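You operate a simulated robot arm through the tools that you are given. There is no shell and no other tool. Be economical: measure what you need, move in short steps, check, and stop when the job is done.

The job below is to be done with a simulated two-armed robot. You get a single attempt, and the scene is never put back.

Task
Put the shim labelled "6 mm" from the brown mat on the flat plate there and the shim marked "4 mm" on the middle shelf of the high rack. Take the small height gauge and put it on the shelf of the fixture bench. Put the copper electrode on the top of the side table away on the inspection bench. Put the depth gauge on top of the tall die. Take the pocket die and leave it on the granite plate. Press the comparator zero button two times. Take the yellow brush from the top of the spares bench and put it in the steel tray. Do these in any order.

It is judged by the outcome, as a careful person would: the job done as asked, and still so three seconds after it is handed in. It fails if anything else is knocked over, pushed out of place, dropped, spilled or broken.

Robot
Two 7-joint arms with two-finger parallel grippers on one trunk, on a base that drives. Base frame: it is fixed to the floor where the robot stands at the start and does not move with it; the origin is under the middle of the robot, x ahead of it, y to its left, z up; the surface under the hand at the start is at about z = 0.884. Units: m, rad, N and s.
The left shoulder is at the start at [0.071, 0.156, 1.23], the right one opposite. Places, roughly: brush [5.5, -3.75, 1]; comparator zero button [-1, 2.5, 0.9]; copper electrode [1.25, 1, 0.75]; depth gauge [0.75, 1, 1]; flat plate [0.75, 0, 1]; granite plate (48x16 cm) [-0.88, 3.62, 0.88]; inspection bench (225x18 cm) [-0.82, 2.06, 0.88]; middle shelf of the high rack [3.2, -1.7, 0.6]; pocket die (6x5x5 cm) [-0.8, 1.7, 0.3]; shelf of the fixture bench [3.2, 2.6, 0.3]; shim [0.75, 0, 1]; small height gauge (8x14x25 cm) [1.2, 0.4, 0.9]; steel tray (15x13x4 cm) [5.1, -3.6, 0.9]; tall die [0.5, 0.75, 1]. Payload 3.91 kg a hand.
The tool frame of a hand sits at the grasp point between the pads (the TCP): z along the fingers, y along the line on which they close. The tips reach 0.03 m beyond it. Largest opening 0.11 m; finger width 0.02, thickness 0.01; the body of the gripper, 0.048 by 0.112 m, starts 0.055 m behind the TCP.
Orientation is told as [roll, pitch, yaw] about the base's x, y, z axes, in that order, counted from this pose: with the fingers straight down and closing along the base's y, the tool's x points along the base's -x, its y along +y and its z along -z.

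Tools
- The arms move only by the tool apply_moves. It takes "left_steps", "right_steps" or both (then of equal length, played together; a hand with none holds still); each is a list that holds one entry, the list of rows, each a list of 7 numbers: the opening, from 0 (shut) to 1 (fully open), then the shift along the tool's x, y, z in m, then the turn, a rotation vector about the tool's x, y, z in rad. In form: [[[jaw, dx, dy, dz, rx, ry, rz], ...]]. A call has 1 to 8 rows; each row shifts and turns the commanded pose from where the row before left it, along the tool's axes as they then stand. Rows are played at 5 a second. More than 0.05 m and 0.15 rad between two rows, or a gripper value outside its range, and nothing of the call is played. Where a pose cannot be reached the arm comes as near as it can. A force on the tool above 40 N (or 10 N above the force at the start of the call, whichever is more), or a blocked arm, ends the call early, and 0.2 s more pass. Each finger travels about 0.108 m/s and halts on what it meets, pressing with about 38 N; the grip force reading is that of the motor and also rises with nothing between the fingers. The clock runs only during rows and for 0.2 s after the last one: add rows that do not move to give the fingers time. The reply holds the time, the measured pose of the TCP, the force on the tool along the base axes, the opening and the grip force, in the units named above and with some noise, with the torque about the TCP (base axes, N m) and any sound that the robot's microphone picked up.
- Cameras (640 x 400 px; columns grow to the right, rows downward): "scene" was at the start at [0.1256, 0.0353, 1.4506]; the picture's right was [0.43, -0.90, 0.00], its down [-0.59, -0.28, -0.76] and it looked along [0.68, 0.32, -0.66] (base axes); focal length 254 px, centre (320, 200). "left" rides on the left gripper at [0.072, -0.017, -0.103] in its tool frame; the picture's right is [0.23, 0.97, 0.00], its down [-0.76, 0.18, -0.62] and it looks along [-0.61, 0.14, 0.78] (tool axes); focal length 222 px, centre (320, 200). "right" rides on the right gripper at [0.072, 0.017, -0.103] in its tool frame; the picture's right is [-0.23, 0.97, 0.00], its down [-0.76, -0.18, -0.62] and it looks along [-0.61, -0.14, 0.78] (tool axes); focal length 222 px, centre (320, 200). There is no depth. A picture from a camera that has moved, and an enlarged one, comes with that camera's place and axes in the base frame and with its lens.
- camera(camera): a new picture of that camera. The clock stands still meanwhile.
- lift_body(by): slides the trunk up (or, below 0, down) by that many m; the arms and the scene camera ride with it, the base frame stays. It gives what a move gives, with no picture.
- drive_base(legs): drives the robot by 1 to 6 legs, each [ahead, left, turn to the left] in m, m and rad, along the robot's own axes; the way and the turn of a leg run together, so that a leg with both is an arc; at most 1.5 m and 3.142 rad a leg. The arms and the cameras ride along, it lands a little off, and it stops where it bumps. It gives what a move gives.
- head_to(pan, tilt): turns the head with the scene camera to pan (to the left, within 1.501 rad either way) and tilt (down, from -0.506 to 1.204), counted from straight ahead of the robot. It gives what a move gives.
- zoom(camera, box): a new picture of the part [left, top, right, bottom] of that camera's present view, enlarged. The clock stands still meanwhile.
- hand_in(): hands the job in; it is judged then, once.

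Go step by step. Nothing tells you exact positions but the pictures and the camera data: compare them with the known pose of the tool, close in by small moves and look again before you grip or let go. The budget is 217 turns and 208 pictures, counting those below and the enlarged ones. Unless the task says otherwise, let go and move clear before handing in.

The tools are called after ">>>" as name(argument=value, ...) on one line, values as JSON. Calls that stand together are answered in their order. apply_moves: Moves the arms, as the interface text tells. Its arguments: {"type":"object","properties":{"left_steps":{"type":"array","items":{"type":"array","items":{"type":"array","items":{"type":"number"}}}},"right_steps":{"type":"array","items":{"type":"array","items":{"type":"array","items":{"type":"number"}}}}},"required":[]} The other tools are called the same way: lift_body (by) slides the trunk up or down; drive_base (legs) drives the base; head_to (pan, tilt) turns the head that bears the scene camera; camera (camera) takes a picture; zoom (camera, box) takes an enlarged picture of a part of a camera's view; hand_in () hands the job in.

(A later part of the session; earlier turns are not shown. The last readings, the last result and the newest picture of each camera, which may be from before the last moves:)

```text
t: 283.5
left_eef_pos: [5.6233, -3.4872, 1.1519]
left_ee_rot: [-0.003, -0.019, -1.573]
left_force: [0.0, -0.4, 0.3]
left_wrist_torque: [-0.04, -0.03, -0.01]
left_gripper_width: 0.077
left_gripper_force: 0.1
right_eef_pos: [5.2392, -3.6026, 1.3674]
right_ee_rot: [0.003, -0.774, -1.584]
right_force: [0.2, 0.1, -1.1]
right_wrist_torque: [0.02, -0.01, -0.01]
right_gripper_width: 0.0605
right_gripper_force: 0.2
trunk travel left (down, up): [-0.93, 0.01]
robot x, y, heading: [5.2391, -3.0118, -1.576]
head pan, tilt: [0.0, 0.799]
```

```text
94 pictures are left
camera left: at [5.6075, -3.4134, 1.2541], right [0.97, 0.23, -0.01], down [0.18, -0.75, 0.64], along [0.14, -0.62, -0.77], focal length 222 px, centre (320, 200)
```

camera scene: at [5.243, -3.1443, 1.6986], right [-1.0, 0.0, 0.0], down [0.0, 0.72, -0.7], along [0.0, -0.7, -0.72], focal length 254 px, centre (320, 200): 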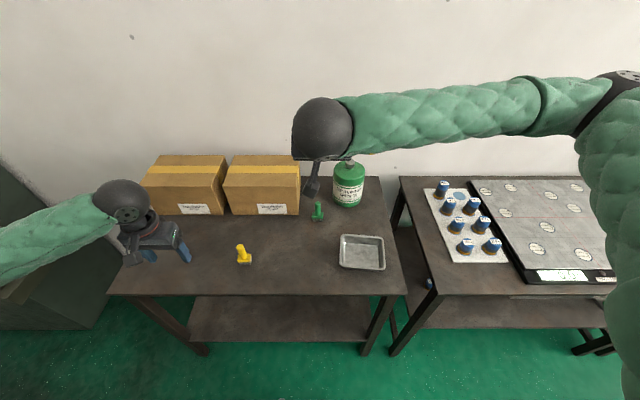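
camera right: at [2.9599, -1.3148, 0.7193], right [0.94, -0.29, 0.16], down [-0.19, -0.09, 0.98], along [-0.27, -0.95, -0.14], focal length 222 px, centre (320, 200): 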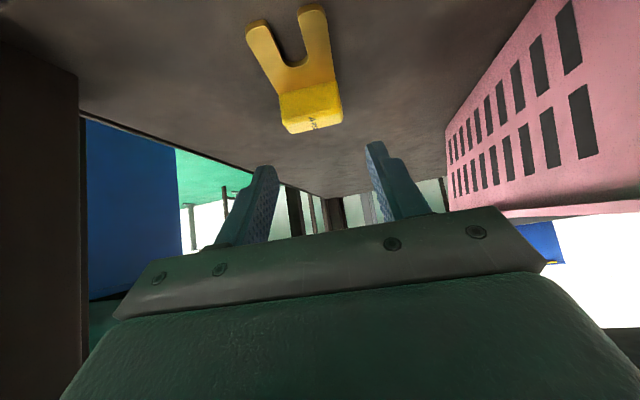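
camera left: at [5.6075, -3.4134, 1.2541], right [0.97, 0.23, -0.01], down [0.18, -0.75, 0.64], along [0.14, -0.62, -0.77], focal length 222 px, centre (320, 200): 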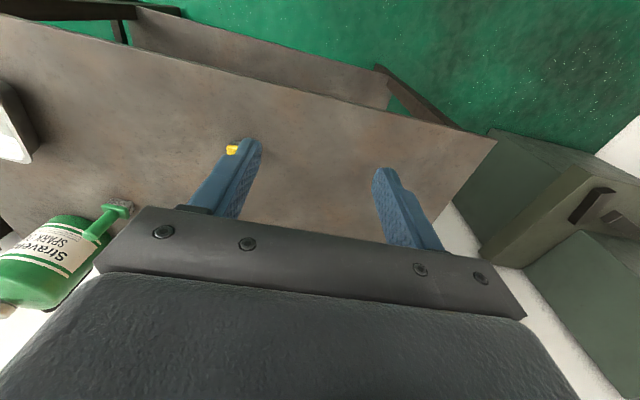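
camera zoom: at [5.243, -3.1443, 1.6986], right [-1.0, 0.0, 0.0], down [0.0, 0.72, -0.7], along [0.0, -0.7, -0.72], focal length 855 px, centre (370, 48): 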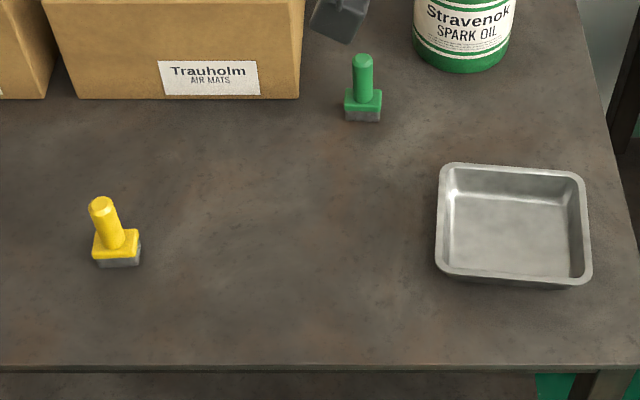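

Brush stands upright, handle top ≈0.967 at (5.512, −3.63). Move the left hand above it and lower the trunk.

>>> apply_moves(left_steps=[[[0.6, -0.036, -0.028, 0, 0, 0.009, 0], [0.6, -0.036, -0.028, 0, 0, 0.009, 0], [0.6, -0.036, -0.028, 0, 0, 0, 0], [0.6, -0.036, -0.027, 0, 0, 0, 0]]])

>>> lift_body(by=-0.12)

>>> camera(camera="left")

```text
t: 284.5
left_eef_pos: [5.5128, -3.6329, 1.1507]
left_ee_rot: [-0.002, 0.003, -1.574]
left_force: [-0.1, 0.4, -0.6]
left_wrist_torque: [0.02, -0.04, 0.02]
left_gripper_width: 0.0661
left_gripper_force: 0.1
right_eef_pos: [5.2372, -3.6054, 1.3669]
right_ee_rot: [0.003, -0.771, -1.583]
right_force: [0.2, 0.3, -1.5]
right_wrist_torque: [0.01, 0.0, 0.01]
right_gripper_width: 0.0602
right_gripper_force: 0.1
trunk travel left (down, up): [-0.93, 0.01]
robot x, y, heading: [5.2426, -3.0127, -1.572]
head pan, tilt: [0.0, 0.799]
```

```text
t: 286.0
left_eef_pos: [5.5124, -3.6311, 1.0336]
left_ee_rot: [-0.004, 0.0, -1.572]
left_force: [-0.4, 0.7, 0.9]
left_wrist_torque: [0.0, -0.01, 0.03]
left_gripper_width: 0.0659
left_gripper_force: 0.0
right_eef_pos: [5.2393, -3.6015, 1.2484]
right_ee_rot: [0.001, -0.772, -1.584]
right_force: [0.9, -0.5, 0.3]
right_wrist_torque: [0.01, -0.02, 0.01]
right_gripper_width: 0.0604
right_gripper_force: 0.1
trunk travel left (down, up): [-0.81, 0.13]
robot x, y, heading: [5.2421, -3.0121, -1.581]
head pan, tilt: [0.0, 0.799]
```

```text
93 pictures are left
camera left: at [5.4967, -3.5599, 1.1358], right [0.97, 0.23, 0.0], down [0.18, -0.76, 0.62], along [0.14, -0.61, -0.78], focal length 222 px, centre (320, 200)
```

left: 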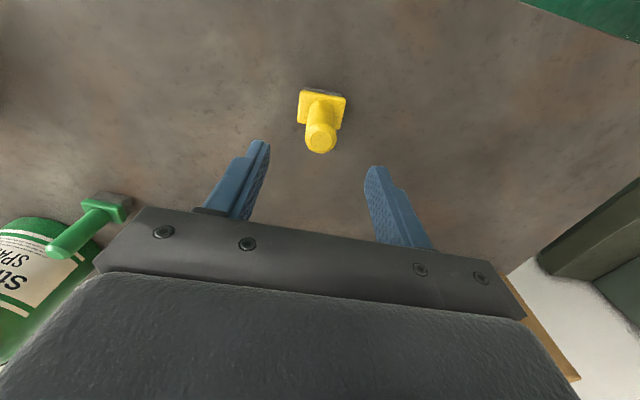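

Perfectly aligned. Lower to the handle and grip.

>>> lift_body(by=-0.086)

>>> apply_moves(left_steps=[[[0.3, 0, 0, 0, 0, 0, 0], [0, 0, 0, 0, 0, 0, 0], [0, 0, 0, 0, 0, 0, 0], [0, 0, 0, 0, 0, 0, 0]]])

>>> lift_body(by=0.1)

>>> drive_base(legs=[[0, -0.42, 0]])

>>> camera(camera="left")

>>> camera(camera="scene")

```text
t: 287.2
left_eef_pos: [5.5125, -3.6315, 0.9462]
left_ee_rot: [-0.001, -0.001, -1.572]
left_force: [0.3, 0.3, 0.2]
left_wrist_torque: [0.03, -0.01, -0.03]
left_gripper_width: 0.066
left_gripper_force: 0.0
right_eef_pos: [5.2383, -3.602, 1.1617]
right_ee_rot: [0.002, -0.773, -1.583]
right_force: [0.1, 0.3, -0.2]
right_wrist_torque: [0.03, -0.01, -0.01]
right_gripper_width: 0.0604
right_gripper_force: 0.0
trunk travel left (down, up): [-0.724, 0.216]
robot x, y, heading: [5.2419, -3.0096, -1.574]
head pan, tilt: [0.0, 0.799]
```

```text
t: 288.2
left_eef_pos: [5.5133, -3.6311, 0.9459]
left_ee_rot: [-0.003, 0.002, -1.574]
left_force: [-0.2, 0.1, 0.0]
left_wrist_torque: [0.02, -0.02, 0.01]
left_gripper_width: 0.0231
left_gripper_force: 38.2
right_eef_pos: [5.2382, -3.6025, 1.1616]
right_ee_rot: [0.001, -0.772, -1.583]
right_force: [-0.1, -0.1, -0.3]
right_wrist_torque: [-0.03, -0.01, 0.02]
right_gripper_width: 0.0603
right_gripper_force: 0.1
trunk travel left (down, up): [-0.724, 0.216]
robot x, y, heading: [5.2464, -3.0137, -1.575]
head pan, tilt: [0.0, 0.799]
```

```text
t: 289.6
left_eef_pos: [5.5129, -3.6323, 1.0457]
left_ee_rot: [-0.004, 0.002, -1.571]
left_force: [-0.2, -0.4, -0.8]
left_wrist_torque: [0.0, -0.02, 0.02]
left_gripper_width: 0.0232
left_gripper_force: 38.2
right_eef_pos: [5.2386, -3.6025, 1.2607]
right_ee_rot: [0.003, -0.773, -1.583]
right_force: [0.0, 0.3, 0.0]
right_wrist_torque: [0.01, 0.02, 0.03]
right_gripper_width: 0.0607
right_gripper_force: 0.0
trunk travel left (down, up): [-0.824, 0.116]
robot x, y, heading: [5.247, -3.0103, -1.57]
head pan, tilt: [0.0, 0.799]
```

```text
t: 292.2
left_eef_pos: [5.086, -3.6312, 1.0455]
left_ee_rot: [-0.005, 0.002, -1.574]
left_force: [1.2, 0.3, -0.1]
left_wrist_torque: [0.01, -0.01, -0.01]
left_gripper_width: 0.0232
left_gripper_force: 37.2
right_eef_pos: [4.8111, -3.6016, 1.2618]
right_ee_rot: [0.002, -0.773, -1.583]
right_force: [0.3, 0.9, 0.1]
right_wrist_torque: [-0.04, 0.01, -0.02]
right_gripper_width: 0.0606
right_gripper_force: 0.1
trunk travel left (down, up): [-0.824, 0.116]
robot x, y, heading: [4.819, -3.0079, -1.571]
head pan, tilt: [0.0, 0.799]
```

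```text
92 pictures are left
camera left: at [5.0701, -3.5591, 1.1495], right [0.97, 0.23, 0.0], down [0.18, -0.76, 0.62], along [0.14, -0.61, -0.78], focal length 222 px, centre (320, 200)
```

left: 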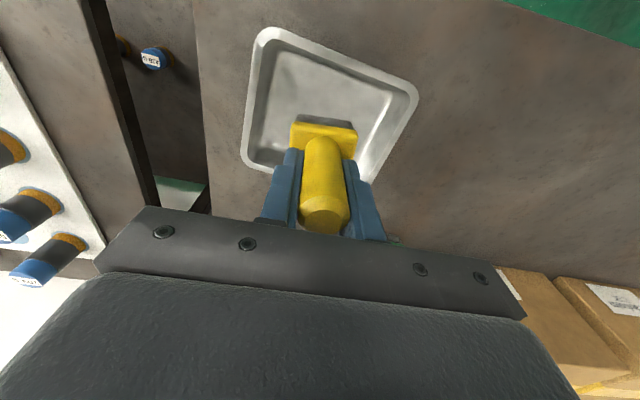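

```text
91 pictures are left
camera scene: at [4.8161, -3.1433, 1.5925], right [-1.0, 0.0, 0.0], down [0.0, 0.72, -0.7], along [0.0, -0.7, -0.72], focal length 254 px, centre (320, 200)
```

scene: 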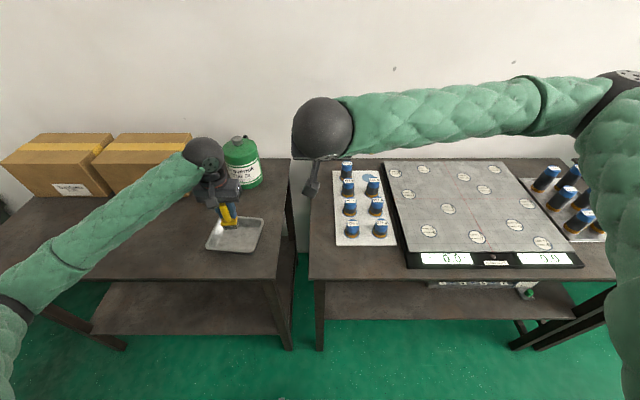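

Brush is centred above the tray. Lower and settle.

>>> lift_body(by=-0.086)

>>> apply_moves(left_steps=[[[0, 0, 0, 0.002, 0, 0, 0], [0, 0, 0, 0.002, 0, 0, 0], [0, 0, 0, 0.002, 0, 0, 0], [0, 0, 0, 0.002, 0, 0, 0], [0, 0, 0, 0, 0, 0, 0]]])

>>> camera(camera="left")

```text
t: 293.4
left_eef_pos: [5.0865, -3.6301, 0.96]
left_ee_rot: [-0.003, 0.0, -1.572]
left_force: [0.0, 0.2, -0.9]
left_wrist_torque: [-0.02, -0.01, -0.02]
left_gripper_width: 0.0234
left_gripper_force: 38.4
right_eef_pos: [4.8116, -3.6008, 1.1768]
right_ee_rot: [0.003, -0.773, -1.584]
right_force: [-0.3, -0.7, 0.3]
right_wrist_torque: [-0.02, 0.02, 0.02]
right_gripper_width: 0.0606
right_gripper_force: 0.1
trunk travel left (down, up): [-0.738, 0.202]
robot x, y, heading: [4.82, -3.0105, -1.569]
head pan, tilt: [0.0, 0.799]
```

```text
t: 294.6
left_eef_pos: [5.0861, -3.6308, 0.9523]
left_ee_rot: [-0.003, 0.003, -1.573]
left_force: [0.5, 0.5, -1.0]
left_wrist_torque: [-0.01, 0.01, -0.02]
left_gripper_width: 0.0235
left_gripper_force: 38.0
right_eef_pos: [4.8118, -3.6026, 1.1758]
right_ee_rot: [0.002, -0.771, -1.584]
right_force: [0.4, -0.3, 0.0]
right_wrist_torque: [-0.01, 0.0, -0.02]
right_gripper_width: 0.0605
right_gripper_force: 0.1
trunk travel left (down, up): [-0.738, 0.202]
robot x, y, heading: [4.8225, -3.0126, -1.574]
head pan, tilt: [0.0, 0.799]
```

```text
90 pictures are left
camera left: at [5.0697, -3.5593, 1.0548], right [0.97, 0.23, 0.0], down [0.18, -0.76, 0.62], along [0.14, -0.61, -0.78], focal length 222 px, centre (320, 200)
```

left: 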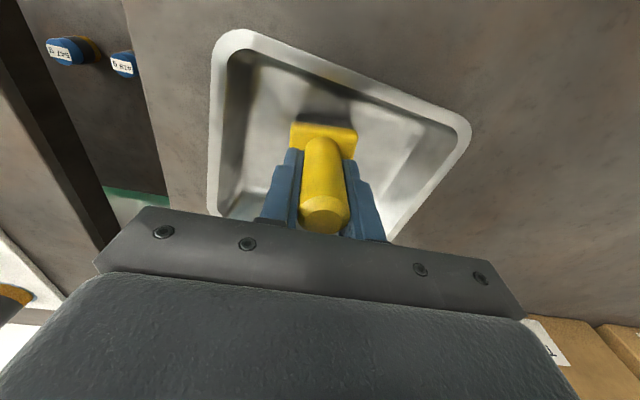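

>>> apply_moves(left_steps=[[[0, 0, 0, 0.002, 0, 0, 0], [0, 0, 0, 0.001, 0, 0, 0], [0, 0, 0, 0.001, 0, 0, 0], [0, 0, 0, 0, 0, 0, 0]]])

```text
t: 295.6
left_eef_pos: [5.0856, -3.6307, 0.9504]
left_ee_rot: [-0.003, -0.001, -1.573]
left_force: [0.6, -1.2, 17.3]
left_wrist_torque: [0.1, -0.23, 0.0]
left_gripper_width: 0.023
left_gripper_force: 38.0
right_eef_pos: [4.8101, -3.6001, 1.1769]
right_ee_rot: [0.003, -0.771, -1.583]
right_force: [0.2, -0.6, 0.1]
right_wrist_torque: [0.0, -0.01, -0.02]
right_gripper_width: 0.0605
right_gripper_force: 0.1
trunk travel left (down, up): [-0.738, 0.202]
robot x, y, heading: [4.8191, -3.0116, -1.575]
head pan, tilt: [0.0, 0.799]
```

Contact with tray floor; release and rise.

>>> apply_moves(left_steps=[[[0, 0, 0, -0.001, 0, 0, 0], [0.25, 0, 0, 0, 0, 0, 0], [0.6, 0, 0, 0, 0, 0, 0], [0.6, 0, 0, 0, 0, 0, 0]]])

>>> lift_body(by=0.2)

>>> zoom(camera="scene", box=[140, 180, 300, 300])

```text
t: 296.6
left_eef_pos: [5.0866, -3.6301, 0.9493]
left_ee_rot: [-0.002, 0.001, -1.574]
left_force: [0.8, 0.1, 0.5]
left_wrist_torque: [0.04, -0.01, 0.01]
left_gripper_width: 0.0662
left_gripper_force: 0.0
right_eef_pos: [4.8117, -3.6014, 1.1759]
right_ee_rot: [0.002, -0.772, -1.582]
right_force: [-0.1, -0.1, 0.2]
right_wrist_torque: [0.0, -0.01, 0.02]
right_gripper_width: 0.0606
right_gripper_force: 0.1
trunk travel left (down, up): [-0.738, 0.202]
robot x, y, heading: [4.818, -3.0111, -1.576]
head pan, tilt: [0.0, 0.799]
```

```text
t: 298.8
left_eef_pos: [5.0875, -3.6291, 1.1491]
left_ee_rot: [-0.004, 0.002, -1.572]
left_force: [-0.4, -0.4, -0.2]
left_wrist_torque: [0.02, -0.01, 0.01]
left_gripper_width: 0.066
left_gripper_force: 0.1
right_eef_pos: [4.8119, -3.6013, 1.3758]
right_ee_rot: [0.002, -0.773, -1.582]
right_force: [-0.2, -0.2, 0.0]
right_wrist_torque: [0.0, 0.0, -0.01]
right_gripper_width: 0.0608
right_gripper_force: 0.1
trunk travel left (down, up): [-0.938, 0.002]
robot x, y, heading: [4.8187, -3.0098, -1.571]
head pan, tilt: [0.0, 0.799]
```

```text
3.33 times, centred on (220, 240) of scene
camera zoom: at [4.8162, -3.1434, 1.7064], right [-1.0, 0.0, 0.0], down [0.0, 0.72, -0.7], along [0.0, -0.7, -0.72], focal length 846 px, centre (653, 67)
```

zoom: 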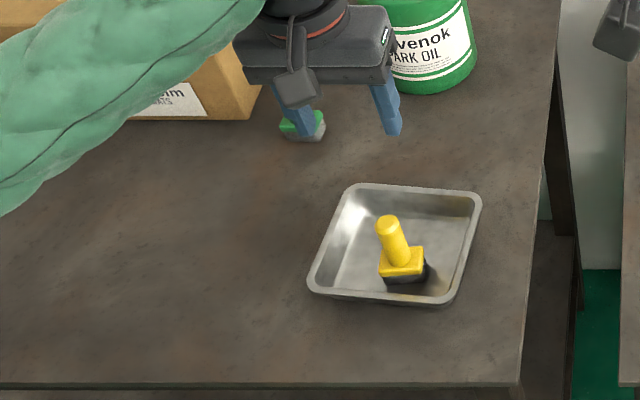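

Brush stands in the tray. Now head back for the copper electrode: west along the corridor, then north past the start point.

>>> drive_base(legs=[[0.1, 0, 0], [-0.1, 0, -1.57], [1.5, 0, 0], [1.5, 0, 0]])

```text
t: 317.8
left_eef_pos: [1.2727, -3.3628, 1.1485]
left_ee_rot: [-0.003, 0.002, -3.111]
left_force: [-0.4, 0.6, 0.5]
left_wrist_torque: [-0.01, -0.01, -0.01]
left_gripper_width: 0.0659
left_gripper_force: 0.1
right_eef_pos: [1.2914, -3.0877, 1.3752]
right_ee_rot: [0.001, -0.771, -3.121]
right_force: [-0.4, 0.0, 0.7]
right_wrist_torque: [0.01, -0.04, -0.01]
right_gripper_width: 0.0604
right_gripper_force: 0.0
trunk travel left (down, up): [-0.938, 0.002]
robot x, y, heading: [1.8837, -3.0743, -3.112]
head pan, tilt: [0.0, 0.799]
```

>>> drive_base(legs=[[1.5, -0.15, -0.03], [0.42, 0, 0], [0, 0, -1.57], [1.4, 0, 0]])

>>> head_to(pan=0.2, tilt=0.4)

>>> camera(camera="scene")

```text
refused: leg 1 is longer than a leg can be; nothing moved
```

```text
t: 318.7
left_eef_pos: [1.2728, -3.3628, 1.1487]
left_ee_rot: [-0.003, 0.001, -3.11]
left_force: [-0.4, 0.1, -0.7]
left_wrist_torque: [0.01, 0.0, 0.0]
left_gripper_width: 0.066
left_gripper_force: 0.1
right_eef_pos: [1.2918, -3.0878, 1.3759]
right_ee_rot: [0.003, -0.771, -3.121]
right_force: [0.4, -0.1, -1.2]
right_wrist_torque: [-0.03, -0.01, 0.0]
right_gripper_width: 0.0605
right_gripper_force: 0.0
trunk travel left (down, up): [-0.938, 0.002]
robot x, y, heading: [1.885, -3.0715, -3.111]
head pan, tilt: [0.201, 0.4]
```

```text
88 pictures are left
camera scene: at [1.741, -3.0975, 1.7416], right [-0.23, 0.97, 0.0], down [0.38, 0.09, -0.92], along [-0.9, -0.21, -0.39], focal length 254 px, centre (320, 200)
```

scene: 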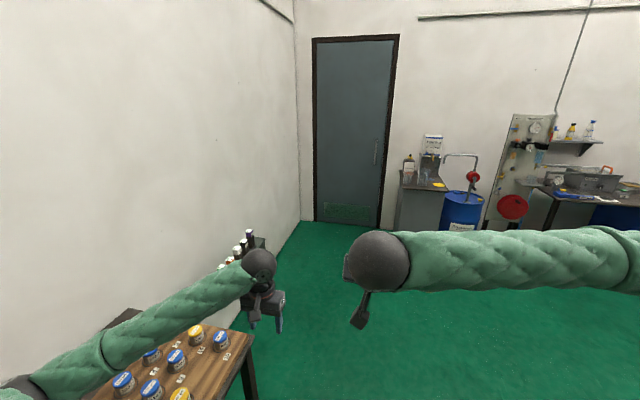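

>>> drive_base(legs=[[1.45, -0.15, -0.03], [0.45, 0, 0], [0, 0, -1.57], [1.4, 0, 0]])

>>> camera(camera="scene")

```text
t: 338.4
left_eef_pos: [-0.4459, -1.0388, 1.1485]
left_ee_rot: [-0.004, 0.003, 1.651]
left_force: [0.3, -0.1, -0.6]
left_wrist_torque: [0.02, -0.01, -0.01]
left_gripper_width: 0.0659
left_gripper_force: 0.0
right_eef_pos: [-0.169, -1.0455, 1.3763]
right_ee_rot: [0.002, -0.771, 1.639]
right_force: [-0.6, 0.0, 0.0]
right_wrist_torque: [0.0, 0.04, -0.01]
right_gripper_width: 0.0607
right_gripper_force: 0.1
trunk travel left (down, up): [-0.938, 0.002]
robot x, y, heading: [-0.1278, -1.6329, 1.649]
head pan, tilt: [0.201, 0.4]
```

```text
87 pictures are left
camera scene: at [-0.1582, -1.4969, 1.7417], right [0.96, 0.28, 0.0], down [0.11, -0.37, -0.92], along [-0.25, 0.89, -0.39], focal length 254 px, centre (320, 200)
```

scene: 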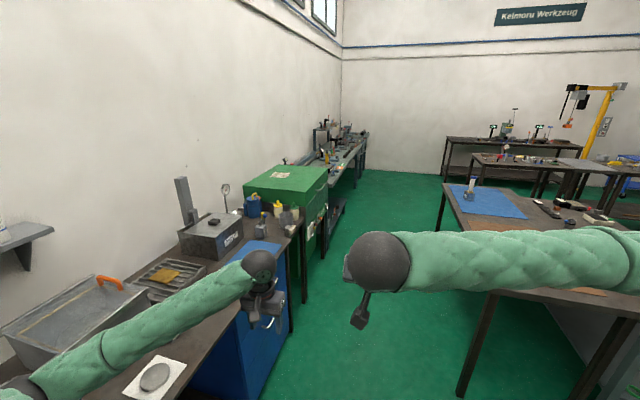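

To keep elbows away from the west bench, I'll face +x and strafe north with hands raised.

>>> apply_moves(left_steps=[[[0.6, 0, 0, -0.045, 0, 0, 0], [0.6, 0, 0, -0.045, 0, 0, 0], [0.6, 0, 0, -0.045, 0, 0, 0], [0.6, 0, 0, -0.045, 0, 0, 0]]])

>>> drive_base(legs=[[0, 0, -1.645], [0.08, 1.2, 0], [0, 1.1, 0]])

```text
t: 339.4
left_eef_pos: [-0.4449, -1.0369, 1.3296]
left_ee_rot: [-0.005, 0.002, 1.65]
left_force: [0.1, -0.1, -1.2]
left_wrist_torque: [0.02, 0.01, 0.0]
left_gripper_width: 0.0659
left_gripper_force: 0.1
right_eef_pos: [-0.1685, -1.0458, 1.3757]
right_ee_rot: [0.002, -0.771, 1.638]
right_force: [1.4, -0.2, 0.3]
right_wrist_torque: [0.02, 0.03, 0.02]
right_gripper_width: 0.0604
right_gripper_force: 0.1
trunk travel left (down, up): [-0.938, 0.002]
robot x, y, heading: [-0.1271, -1.6314, 1.654]
head pan, tilt: [0.201, 0.4]
```

```text
t: 354.8
left_eef_pos: [0.4641, 0.9914, 1.3292]
left_ee_rot: [-0.004, 0.002, 0.035]
left_force: [-0.7, -0.3, 0.2]
left_wrist_torque: [0.0, -0.01, 0.01]
left_gripper_width: 0.0662
left_gripper_force: 0.0
right_eef_pos: [0.4453, 0.7166, 1.3759]
right_ee_rot: [0.002, -0.772, 0.026]
right_force: [-0.7, -0.3, -0.4]
right_wrist_torque: [0.02, 0.0, 0.0]
right_gripper_width: 0.0604
right_gripper_force: 0.0
trunk travel left (down, up): [-0.938, 0.002]
robot x, y, heading: [-0.1467, 0.701, 0.035]
head pan, tilt: [0.201, 0.4]
```

>>> drive_base(legs=[[0.05, 1.02, -0.035], [1.07, 0, 0], [0, 0, -1.57]])

>>> head_to(pan=0.2, tilt=0.8)

>>> camera(camera="scene")

```text
t: 369.1
left_eef_pos: [1.2171, 1.0804, 1.3299]
left_ee_rot: [-0.003, 0.002, -1.609]
left_force: [0.5, -0.3, 0.4]
left_wrist_torque: [0.0, 0.01, 0.0]
left_gripper_width: 0.066
left_gripper_force: 0.0
right_eef_pos: [0.9452, 1.1201, 1.3755]
right_ee_rot: [0.003, -0.771, -1.619]
right_force: [1.1, -0.1, 0.1]
right_wrist_torque: [-0.05, 0.02, 0.01]
right_gripper_width: 0.0605
right_gripper_force: 0.0
trunk travel left (down, up): [-0.938, 0.002]
robot x, y, heading: [0.9714, 1.7114, -1.609]
head pan, tilt: [0.201, 0.4]
```

```text
t: 370.0
left_eef_pos: [1.2176, 1.0791, 1.3296]
left_ee_rot: [-0.003, 0.002, -1.606]
left_force: [-0.3, 0.4, 1.3]
left_wrist_torque: [-0.01, 0.02, 0.01]
left_gripper_width: 0.0659
left_gripper_force: 0.1
right_eef_pos: [0.9448, 1.1204, 1.3757]
right_ee_rot: [0.001, -0.772, -1.617]
right_force: [-0.3, -0.2, -0.5]
right_wrist_torque: [0.02, 0.0, -0.04]
right_gripper_width: 0.0608
right_gripper_force: 0.1
trunk travel left (down, up): [-0.938, 0.002]
robot x, y, heading: [0.9676, 1.7111, -1.607]
head pan, tilt: [0.201, 0.799]
```

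```text
86 pictures are left
camera scene: at [0.9807, 1.579, 1.7066], right [-0.99, -0.16, 0.0], down [-0.12, 0.71, -0.7], along [0.11, -0.69, -0.72], focal length 254 px, centre (320, 200)
```

scene: 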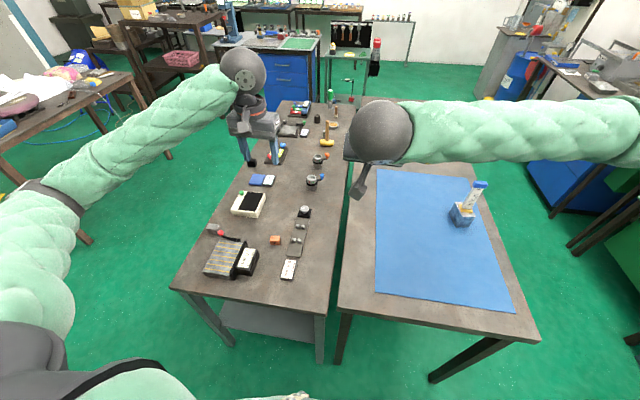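

Electrode at ≈(1.263, 0.986). Move the left hand over it and lower the trunk.

>>> apply_moves(left_steps=[[[0.6, -0.03, 0.016, 0, 0, 0, 0], [0.6, -0.03, 0.016, 0, 0, 0, 0], [0.6, -0.031, 0.016, 0, 0, 0, 0]]])

>>> lift_body(by=-0.36)

>>> camera(camera="left")

```text
t: 370.8
left_eef_pos: [1.2637, 0.9851, 1.3269]
left_ee_rot: [-0.003, 0.002, -1.606]
left_force: [-0.1, 0.3, -0.1]
left_wrist_torque: [0.02, 0.03, -0.01]
left_gripper_width: 0.0659
left_gripper_force: 0.2
right_eef_pos: [0.944, 1.1189, 1.3755]
right_ee_rot: [0.002, -0.772, -1.618]
right_force: [0.1, -0.5, -0.4]
right_wrist_torque: [0.0, 0.01, 0.02]
right_gripper_width: 0.0607
right_gripper_force: 0.0
trunk travel left (down, up): [-0.938, 0.002]
robot x, y, heading: [0.9713, 1.709, -1.607]
head pan, tilt: [0.201, 0.799]
```

```text
t: 374.3
left_eef_pos: [1.2624, 0.985, 0.9676]
left_ee_rot: [-0.002, 0.002, -1.609]
left_force: [-0.4, -0.3, -0.1]
left_wrist_torque: [0.03, -0.02, 0.0]
left_gripper_width: 0.0659
left_gripper_force: 0.0
right_eef_pos: [0.9441, 1.1203, 1.0153]
right_ee_rot: [0.002, -0.773, -1.618]
right_force: [0.0, -0.2, -1.0]
right_wrist_torque: [0.0, 0.0, -0.02]
right_gripper_width: 0.0605
right_gripper_force: 0.1
trunk travel left (down, up): [-0.578, 0.362]
robot x, y, heading: [0.9731, 1.7115, -1.61]
head pan, tilt: [0.201, 0.799]
```

```text
85 pictures are left
camera left: at [1.2486, 1.0572, 1.071], right [0.98, 0.19, 0.0], down [0.15, -0.77, 0.62], along [0.12, -0.61, -0.78], focal length 222 px, centre (320, 200)
```

left: 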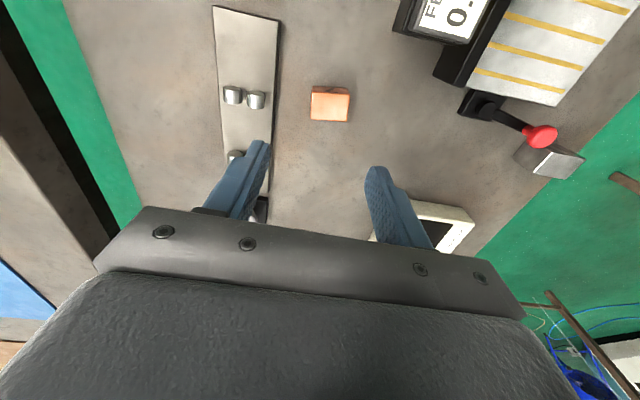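

Small correction (+9 mm both ways), then lower and grip.

>>> apply_moves(left_steps=[[[0.6, 0.009, 0.009, 0, 0, 0, 0], [0.6, 0, 0, 0, 0, 0, 0]]])

>>> lift_body(by=-0.11)

>>> camera(camera="left")

```text
t: 374.9
left_eef_pos: [1.2713, 0.994, 0.966]
left_ee_rot: [-0.003, 0.001, -1.607]
left_force: [-0.7, -0.3, -0.4]
left_wrist_torque: [0.01, 0.03, 0.02]
left_gripper_width: 0.0662
left_gripper_force: 0.1
right_eef_pos: [0.9438, 1.1215, 1.0161]
right_ee_rot: [0.001, -0.773, -1.617]
right_force: [-0.6, -0.3, 0.1]
right_wrist_torque: [0.01, -0.01, 0.02]
right_gripper_width: 0.0605
right_gripper_force: 0.1
trunk travel left (down, up): [-0.578, 0.362]
robot x, y, heading: [0.9718, 1.7109, -1.607]
head pan, tilt: [0.201, 0.799]
```

```text
t: 376.3
left_eef_pos: [1.2729, 1.0012, 0.8648]
left_ee_rot: [0.002, -0.007, -1.601]
left_force: [-0.9, 0.8, 0.6]
left_wrist_torque: [0.02, -0.03, 0.01]
left_gripper_width: 0.0659
left_gripper_force: 0.0
right_eef_pos: [0.9432, 1.1266, 0.9113]
right_ee_rot: [0.005, -0.778, -1.62]
right_force: [0.2, 0.2, 0.0]
right_wrist_torque: [0.0, 0.0, 0.05]
right_gripper_width: 0.0605
right_gripper_force: 0.1
trunk travel left (down, up): [-0.468, 0.472]
robot x, y, heading: [0.9712, 1.7113, -1.605]
head pan, tilt: [0.201, 0.799]
```

```text
84 pictures are left
camera left: at [1.2591, 1.0733, 0.9688], right [0.98, 0.2, 0.0], down [0.15, -0.76, 0.63], along [0.12, -0.62, -0.78], focal length 222 px, centre (320, 200)
```

left: 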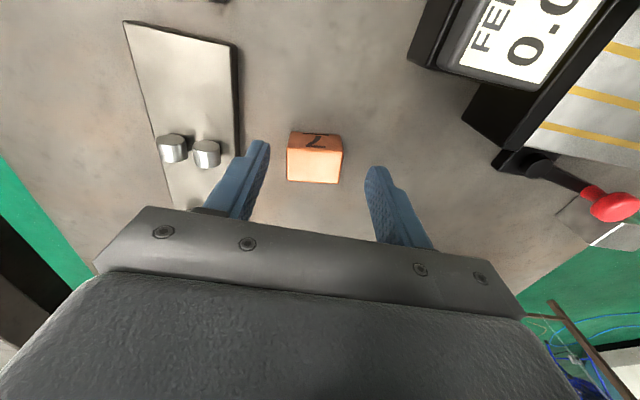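

The trunk seems slightly loaded, probably the right arm touches the table edge. Raise a bit, lift the right hand, then lower the left again.

>>> lift_body(by=0.06)

>>> head_to(pan=-0.3, tilt=0.7)

>>> camera(camera="scene")

```text
t: 377.3
left_eef_pos: [1.2693, 0.9928, 0.9171]
left_ee_rot: [-0.004, 0.002, -1.61]
left_force: [-0.5, 0.2, 0.4]
left_wrist_torque: [0.01, -0.02, -0.02]
left_gripper_width: 0.0659
left_gripper_force: 0.0
right_eef_pos: [0.9441, 1.1189, 0.9657]
right_ee_rot: [0.003, -0.771, -1.62]
right_force: [0.6, 0.1, -0.2]
right_wrist_torque: [-0.04, -0.01, 0.02]
right_gripper_width: 0.0605
right_gripper_force: 0.1
trunk travel left (down, up): [-0.528, 0.412]
robot x, y, heading: [0.9682, 1.7103, -1.608]
head pan, tilt: [0.201, 0.799]
```

```text
t: 378.2
left_eef_pos: [1.2719, 0.9945, 0.9167]
left_ee_rot: [-0.005, 0.001, -1.607]
left_force: [-0.3, -0.5, 0.1]
left_wrist_torque: [-0.01, 0.03, 0.01]
left_gripper_width: 0.066
left_gripper_force: 0.1
right_eef_pos: [0.9444, 1.1206, 0.9648]
right_ee_rot: [0.002, -0.771, -1.618]
right_force: [-0.2, -0.4, 0.1]
right_wrist_torque: [-0.03, 0.02, -0.01]
right_gripper_width: 0.0605
right_gripper_force: 0.0
trunk travel left (down, up): [-0.528, 0.412]
robot x, y, heading: [0.9674, 1.7107, -1.604]
head pan, tilt: [-0.3, 0.7]
```

```text
83 pictures are left
camera scene: at [0.9396, 1.5787, 1.3048], right [-0.94, 0.33, 0.0], down [0.21, 0.61, -0.76], along [-0.25, -0.72, -0.64], focal length 254 px, centre (320, 200)
```

scene: 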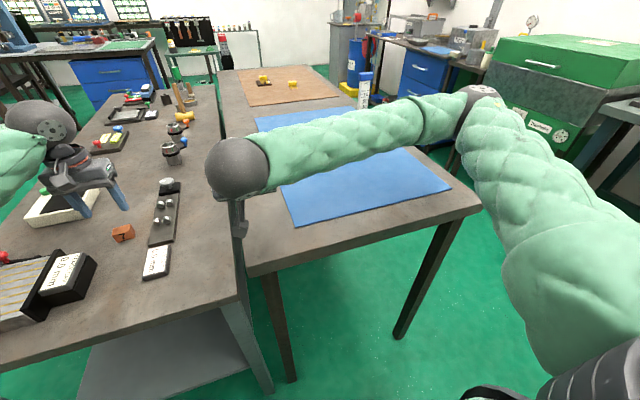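

The right upper arm sits close to the table corner; I'll instead lower only the left arm by 0.078 m.

>>> apply_moves(left_steps=[[[0.6, -0.001, 0, 0.03, 0, 0, 0], [0.6, 0, 0, 0.03, 0, 0, 0], [0.6, 0, 0, 0.013, 0, 0, 0], [0.6, 0, 0, 0.004, 0, 0, 0], [0.6, 0, 0, 0, 0, 0, 0]]])

>>> camera(camera="left")

```text
t: 379.4
left_eef_pos: [1.2708, 0.9937, 0.84]
left_ee_rot: [-0.003, 0.002, -1.609]
left_force: [-0.7, 0.2, -0.3]
left_wrist_torque: [0.0, -0.02, -0.02]
left_gripper_width: 0.0659
left_gripper_force: 0.1
right_eef_pos: [0.9445, 1.1209, 0.9648]
right_ee_rot: [0.001, -0.77, -1.618]
right_force: [-0.3, 0.3, 0.8]
right_wrist_torque: [0.0, 0.02, -0.02]
right_gripper_width: 0.0605
right_gripper_force: 0.1
trunk travel left (down, up): [-0.528, 0.412]
robot x, y, heading: [0.9696, 1.706, -1.614]
head pan, tilt: [-0.3, 0.7]
```

```text
82 pictures are left
camera left: at [1.2577, 1.0649, 0.943], right [0.98, 0.19, 0.0], down [0.15, -0.77, 0.62], along [0.12, -0.61, -0.78], focal length 222 px, centre (320, 200)
```

left: 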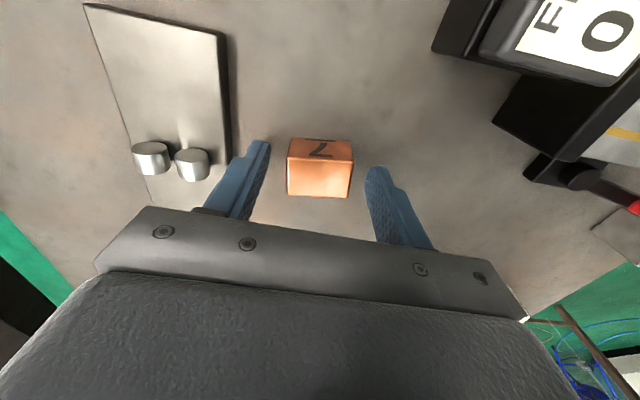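

Block between the fingers. Close and lift.

>>> apply_moves(left_steps=[[[0.6, 0, 0, 0.004, 0, 0, 0], [0.2, 0, 0, 0, 0, 0, 0], [0, 0, 0, 0, 0, 0, 0], [0, 0, 0, 0, 0, 0, 0], [0, 0, 0, 0, 0, 0, 0], [0, 0, 0, -0.03, 0, 0, 0], [0, 0, 0, -0.04, 0, 0, 0], [0, 0, 0, -0.04, 0, 0, 0]]])

>>> lift_body(by=0.35)

>>> camera(camera="left")

>>> camera(camera="scene")

```text
t: 381.2
left_eef_pos: [1.2719, 0.9943, 0.9466]
left_ee_rot: [-0.004, 0.002, -1.608]
left_force: [-0.6, -0.4, -2.5]
left_wrist_torque: [0.0, -0.03, 0.01]
left_gripper_width: 0.0394
left_gripper_force: 37.9
right_eef_pos: [0.9442, 1.1204, 0.9662]
right_ee_rot: [0.001, -0.771, -1.619]
right_force: [0.6, 0.4, 0.3]
right_wrist_torque: [-0.01, 0.02, 0.04]
right_gripper_width: 0.0605
right_gripper_force: 0.0
trunk travel left (down, up): [-0.528, 0.412]
robot x, y, heading: [0.9734, 1.711, -1.609]
head pan, tilt: [-0.3, 0.7]
```

```text
t: 384.7
left_eef_pos: [1.2719, 0.9931, 1.2969]
left_ee_rot: [-0.004, 0.003, -1.606]
left_force: [0.6, 0.3, -2.3]
left_wrist_torque: [0.02, 0.01, 0.02]
left_gripper_width: 0.0397
left_gripper_force: 37.8
right_eef_pos: [0.9454, 1.1206, 1.3156]
right_ee_rot: [0.0, -0.771, -1.616]
right_force: [0.4, -0.3, -0.4]
right_wrist_torque: [0.0, -0.01, 0.05]
right_gripper_width: 0.0605
right_gripper_force: 0.0
trunk travel left (down, up): [-0.878, 0.062]
robot x, y, heading: [0.9714, 1.7094, -1.613]
head pan, tilt: [-0.3, 0.7]
```

```text
81 pictures are left
camera left: at [1.2584, 1.065, 1.3997], right [0.98, 0.19, 0.0], down [0.15, -0.77, 0.62], along [0.12, -0.61, -0.78], focal length 222 px, centre (320, 200)
```

left: 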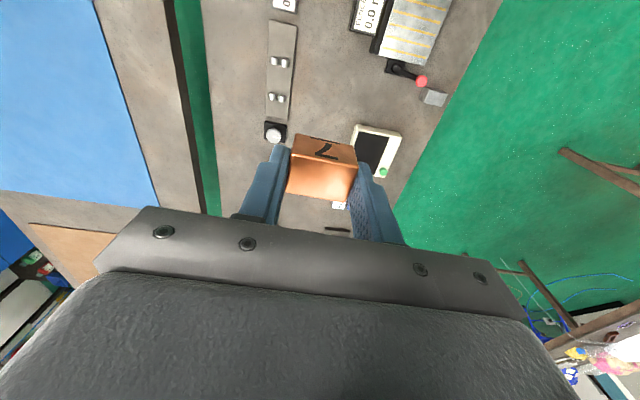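

```text
80 pictures are left
camera scene: at [0.9397, 1.5781, 1.6547], right [-0.94, 0.33, 0.0], down [0.21, 0.61, -0.76], along [-0.25, -0.72, -0.64], focal length 254 px, centre (320, 200)
```

scene: 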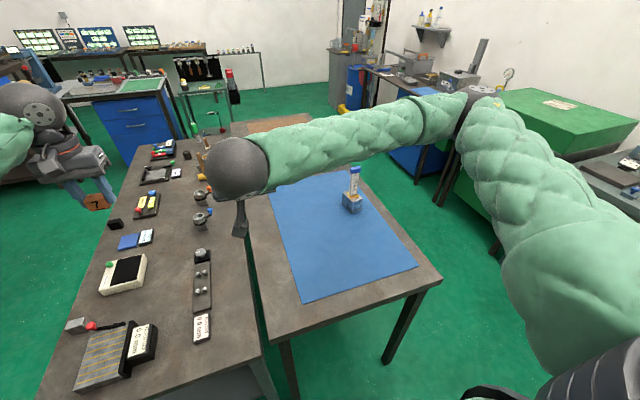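

Electrode (marked "7") is held. Turn to the west and approach the inspection bench for a look.

>>> drive_base(legs=[[0, 0, -1.53], [0.75, -0.3, 0]])

>>> head_to(pan=0.0, tilt=0.6)

>>> camera(camera="scene")

```text
t: 392.7
left_eef_pos: [-0.4877, 1.6185, 1.2965]
left_ee_rot: [-0.005, 0.002, -3.092]
left_force: [-0.1, -0.5, -3.2]
left_wrist_torque: [0.02, 0.01, 0.03]
left_gripper_width: 0.0395
left_gripper_force: 37.7
right_eef_pos: [-0.3878, 1.9559, 1.316]
right_ee_rot: [0.002, -0.771, -3.104]
right_force: [0.3, -0.1, 0.4]
right_wrist_torque: [-0.01, 0.0, 0.0]
right_gripper_width: 0.0606
right_gripper_force: 0.0
trunk travel left (down, up): [-0.878, 0.062]
robot x, y, heading: [0.2022, 1.9784, -3.096]
head pan, tilt: [-0.3, 0.7]
```

```text
t: 393.5
left_eef_pos: [-0.4872, 1.618, 1.2962]
left_ee_rot: [-0.003, 0.002, -3.094]
left_force: [-0.3, 1.3, -2.3]
left_wrist_torque: [-0.02, -0.05, 0.01]
left_gripper_width: 0.0391
left_gripper_force: 37.8
right_eef_pos: [-0.3889, 1.9563, 1.3157]
right_ee_rot: [0.002, -0.771, -3.105]
right_force: [1.0, 0.5, -0.9]
right_wrist_torque: [0.0, -0.04, 0.0]
right_gripper_width: 0.0603
right_gripper_force: 0.0
trunk travel left (down, up): [-0.878, 0.062]
robot x, y, heading: [0.2035, 1.9803, -3.091]
head pan, tilt: [0.0, 0.6]
```

```text
79 pictures are left
camera scene: at [0.0614, 1.971, 1.6633], right [-0.05, 1.0, 0.0], down [0.57, 0.03, -0.82], along [-0.82, -0.04, -0.57], focal length 254 px, centre (320, 200)
```

scene: 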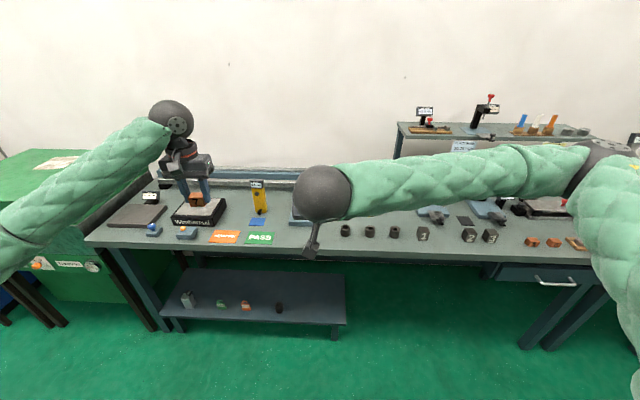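

The bench has a row of blocks, including copper ones. Zoom in to find where the electrode belongs.

>>> zoom(camera="scene", box=[330, 180, 530, 270])

>>> zoom(camera="scene", box=[480, 190, 640, 270])

>>> zoom(camera="scene", box=[90, 180, 340, 330])

```text
3.20 times, centred on (430, 225) of scene
camera zoom: at [0.0614, 1.971, 1.6633], right [-0.05, 1.0, 0.0], down [0.57, 0.03, -0.82], along [-0.82, -0.04, -0.57], focal length 812 px, centre (-32, 120)
```

zoom: 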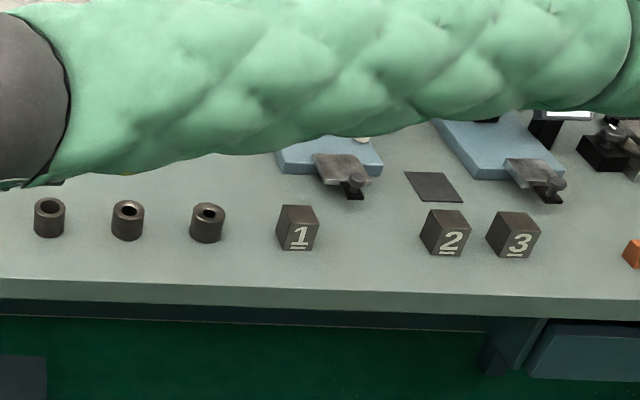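

```text
4.00 times, centred on (560, 230) of scene
camera zoom: at [0.0614, 1.971, 1.6633], right [-0.05, 1.0, 0.0], down [0.57, 0.03, -0.82], along [-0.82, -0.04, -0.57], focal length 1015 px, centre (-640, 80)
```

zoom: 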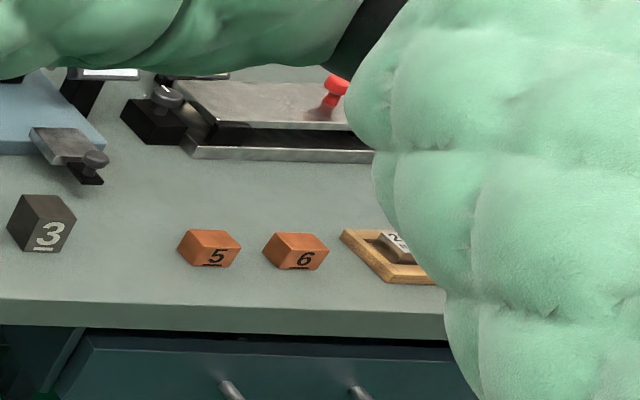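

```text
2.56 times, centred on (215, 255) of scene
camera zoom: at [0.0614, 1.971, 1.6633], right [-0.05, 1.0, 0.0], down [0.57, 0.03, -0.82], along [-0.82, -0.04, -0.57], focal length 650 px, centre (589, 59)
```

zoom: 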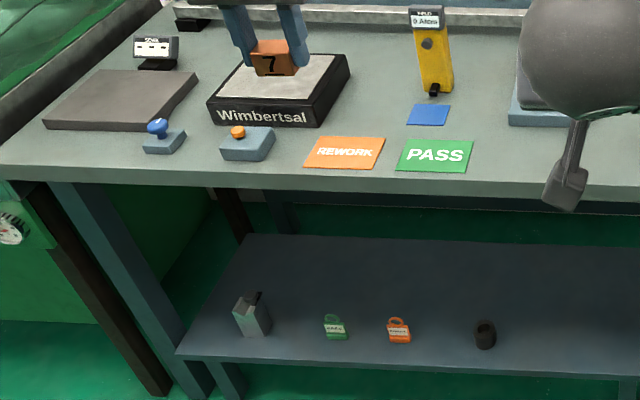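

Electrodes 5 and 6 stand in a row at y≈2.84 and 2.93 (x≈−0.77); I'll drive nearer to see the rest of the row without my arm in the way.

>>> drive_base(legs=[[0, -1.1, -0.05]])

>>> head_to(pan=0.05, tilt=0.7)

>>> camera(camera="scene")

```text
t: 399.0
left_eef_pos: [-0.5308, 2.7265, 1.2971]
left_ee_rot: [-0.004, 0.0, -3.132]
left_force: [0.1, 0.2, -3.2]
left_wrist_torque: [-0.02, -0.02, 0.02]
left_gripper_width: 0.0395
left_gripper_force: 37.7
right_eef_pos: [-0.4184, 3.0605, 1.3162]
right_ee_rot: [0.0, -0.772, 3.14]
right_force: [-0.5, -0.2, -0.6]
right_wrist_torque: [-0.03, -0.02, 0.0]
right_gripper_width: 0.0607
right_gripper_force: 0.0
trunk travel left (down, up): [-0.878, 0.062]
robot x, y, heading: [0.176, 3.0603, -3.137]
head pan, tilt: [0.0, 0.6]
```

```text
t: 399.7
left_eef_pos: [-0.5306, 2.7277, 1.2964]
left_ee_rot: [-0.004, 0.002, -3.133]
left_force: [0.4, 1.1, -3.2]
left_wrist_torque: [-0.03, 0.02, 0.02]
left_gripper_width: 0.0393
left_gripper_force: 38.2
right_eef_pos: [-0.4183, 3.0609, 1.3162]
right_ee_rot: [0.001, -0.772, 3.14]
right_force: [-0.2, -0.1, 0.1]
right_wrist_torque: [-0.04, -0.01, -0.02]
right_gripper_width: 0.0605
right_gripper_force: 0.1
trunk travel left (down, up): [-0.878, 0.062]
robot x, y, heading: [0.1743, 3.0646, -3.137]
head pan, tilt: [0.051, 0.7]
```

```text
75 pictures are left
camera scene: at [0.0356, 3.0543, 1.6548], right [-0.06, 1.0, 0.0], down [0.64, 0.04, -0.76], along [-0.76, -0.04, -0.64], focal length 254 px, centre (320, 200)
```

scene: 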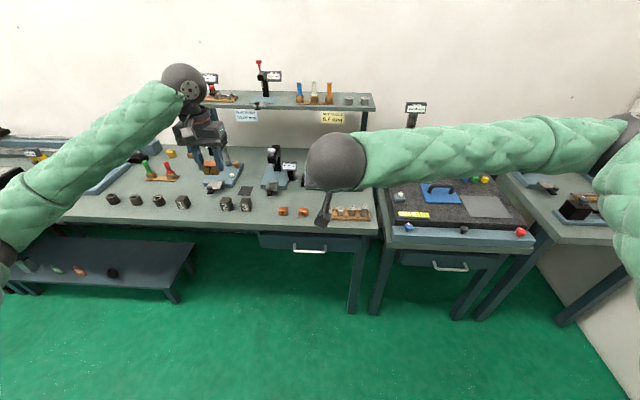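

>>> zoom(camera="scene", box=[160, 170, 400, 260])

>>> zoom(camera="scene", box=[380, 150, 620, 280])

>>> zoom(camera="scene", box=[80, 60, 400, 220])

```text
2.67 times, centred on (280, 215) of scene
camera zoom: at [0.0356, 3.0543, 1.6548], right [-0.06, 1.0, 0.0], down [0.64, 0.04, -0.76], along [-0.76, -0.04, -0.64], focal length 677 px, centre (427, 160)
```

zoom: 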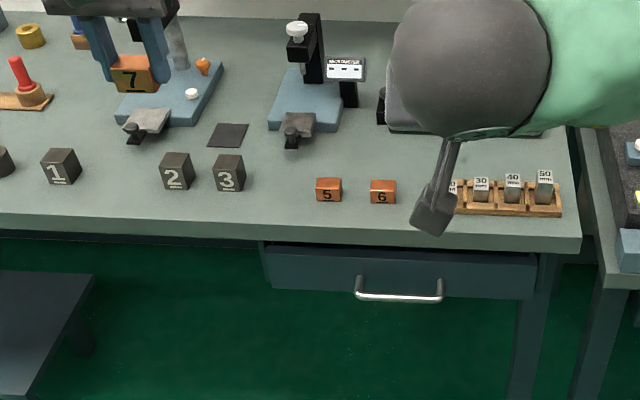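

```text
2.67 times, centred on (500, 215) of scene
camera zoom: at [0.0356, 3.0543, 1.6548], right [-0.06, 1.0, 0.0], down [0.64, 0.04, -0.76], along [-0.76, -0.04, -0.64], focal length 677 px, centre (-160, 160)
```

zoom: 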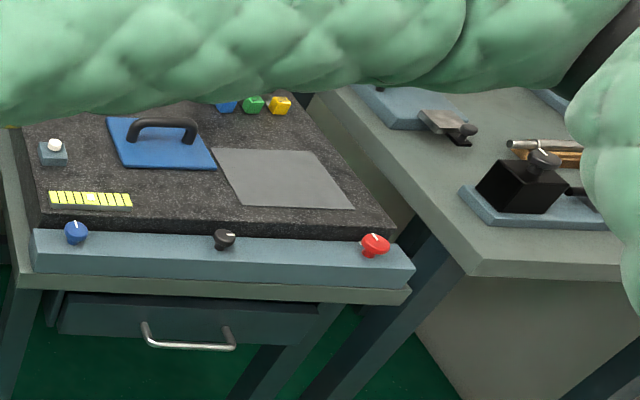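

```text
2.00 times, centred on (240, 140) of scene
camera zoom: at [0.0356, 3.0543, 1.6548], right [-0.06, 1.0, 0.0], down [0.64, 0.04, -0.76], along [-0.76, -0.04, -0.64], focal length 508 px, centre (480, 320)
```

zoom: 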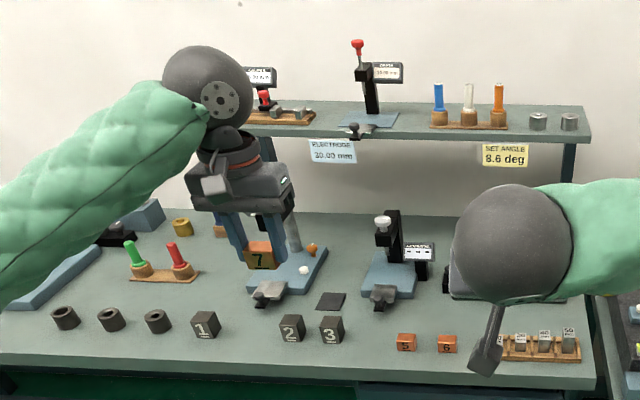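

Row order: sleeves, blocks 1‑2‑3, electrodes 5, 6, then a gauge-block tray (left edge y≈3.005). The tidy place for "7" is right after 6 (gap ≈58 mm), which needs a grip along x. I'll first set it down in the free spot left of 5 and regrasp.

>>> drive_base(legs=[[0.25, 0, -0.005]])

>>> lift_body(by=-0.2)

>>> camera(camera="left")

>>> camera(camera="scene")

```text
t: 401.5
left_eef_pos: [-0.7803, 2.7281, 1.2966]
left_ee_rot: [-0.004, 0.001, -3.137]
left_force: [-0.6, -0.7, -2.5]
left_wrist_torque: [-0.01, 0.03, -0.01]
left_gripper_width: 0.0391
left_gripper_force: 38.2
right_eef_pos: [-0.6681, 3.0595, 1.3159]
right_ee_rot: [0.002, -0.771, 3.137]
right_force: [0.9, 0.4, 0.0]
right_wrist_torque: [-0.02, -0.01, 0.02]
right_gripper_width: 0.0606
right_gripper_force: 0.1
trunk travel left (down, up): [-0.878, 0.062]
robot x, y, heading: [-0.0783, 3.0614, -3.138]
head pan, tilt: [0.051, 0.7]
```

```text
t: 403.7
left_eef_pos: [-0.7803, 2.7274, 1.0961]
left_ee_rot: [-0.005, 0.002, -3.137]
left_force: [0.4, 0.0, -3.0]
left_wrist_torque: [-0.05, 0.03, -0.01]
left_gripper_width: 0.0395
left_gripper_force: 38.1
right_eef_pos: [-0.6672, 3.0601, 1.1182]
right_ee_rot: [0.001, -0.77, 3.137]
right_force: [0.3, 0.6, -0.5]
right_wrist_torque: [0.0, 0.0, 0.04]
right_gripper_width: 0.0606
right_gripper_force: 0.1
trunk travel left (down, up): [-0.678, 0.262]
robot x, y, heading: [-0.0781, 3.0613, -3.138]
head pan, tilt: [0.051, 0.7]
```

```text
71 pictures are left
camera left: at [-0.7087, 2.7437, 1.2001], right [0.23, -0.97, 0.0], down [-0.76, -0.18, 0.62], along [-0.6, -0.14, -0.78], focal length 222 px, centre (320, 200)
```

left: 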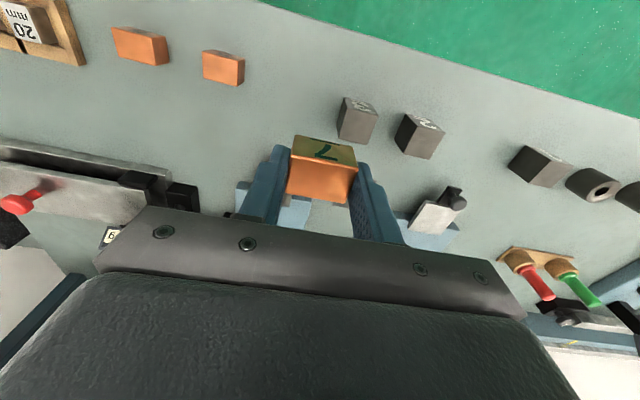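

```text
70 pictures are left
camera scene: at [-0.2141, 3.0529, 1.4549], right [-0.06, 1.0, 0.0], down [0.64, 0.04, -0.76], along [-0.76, -0.04, -0.64], focal length 254 px, centre (320, 200)
```

scene: 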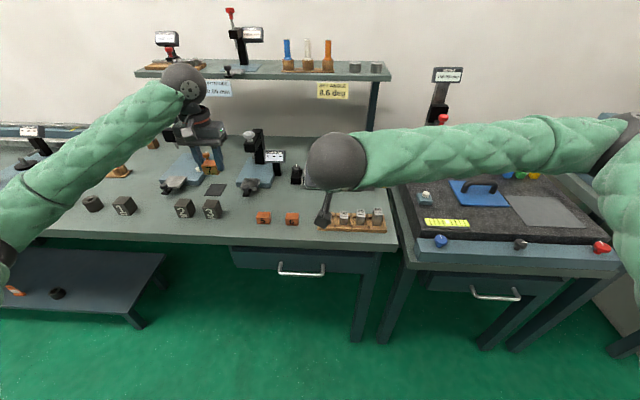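

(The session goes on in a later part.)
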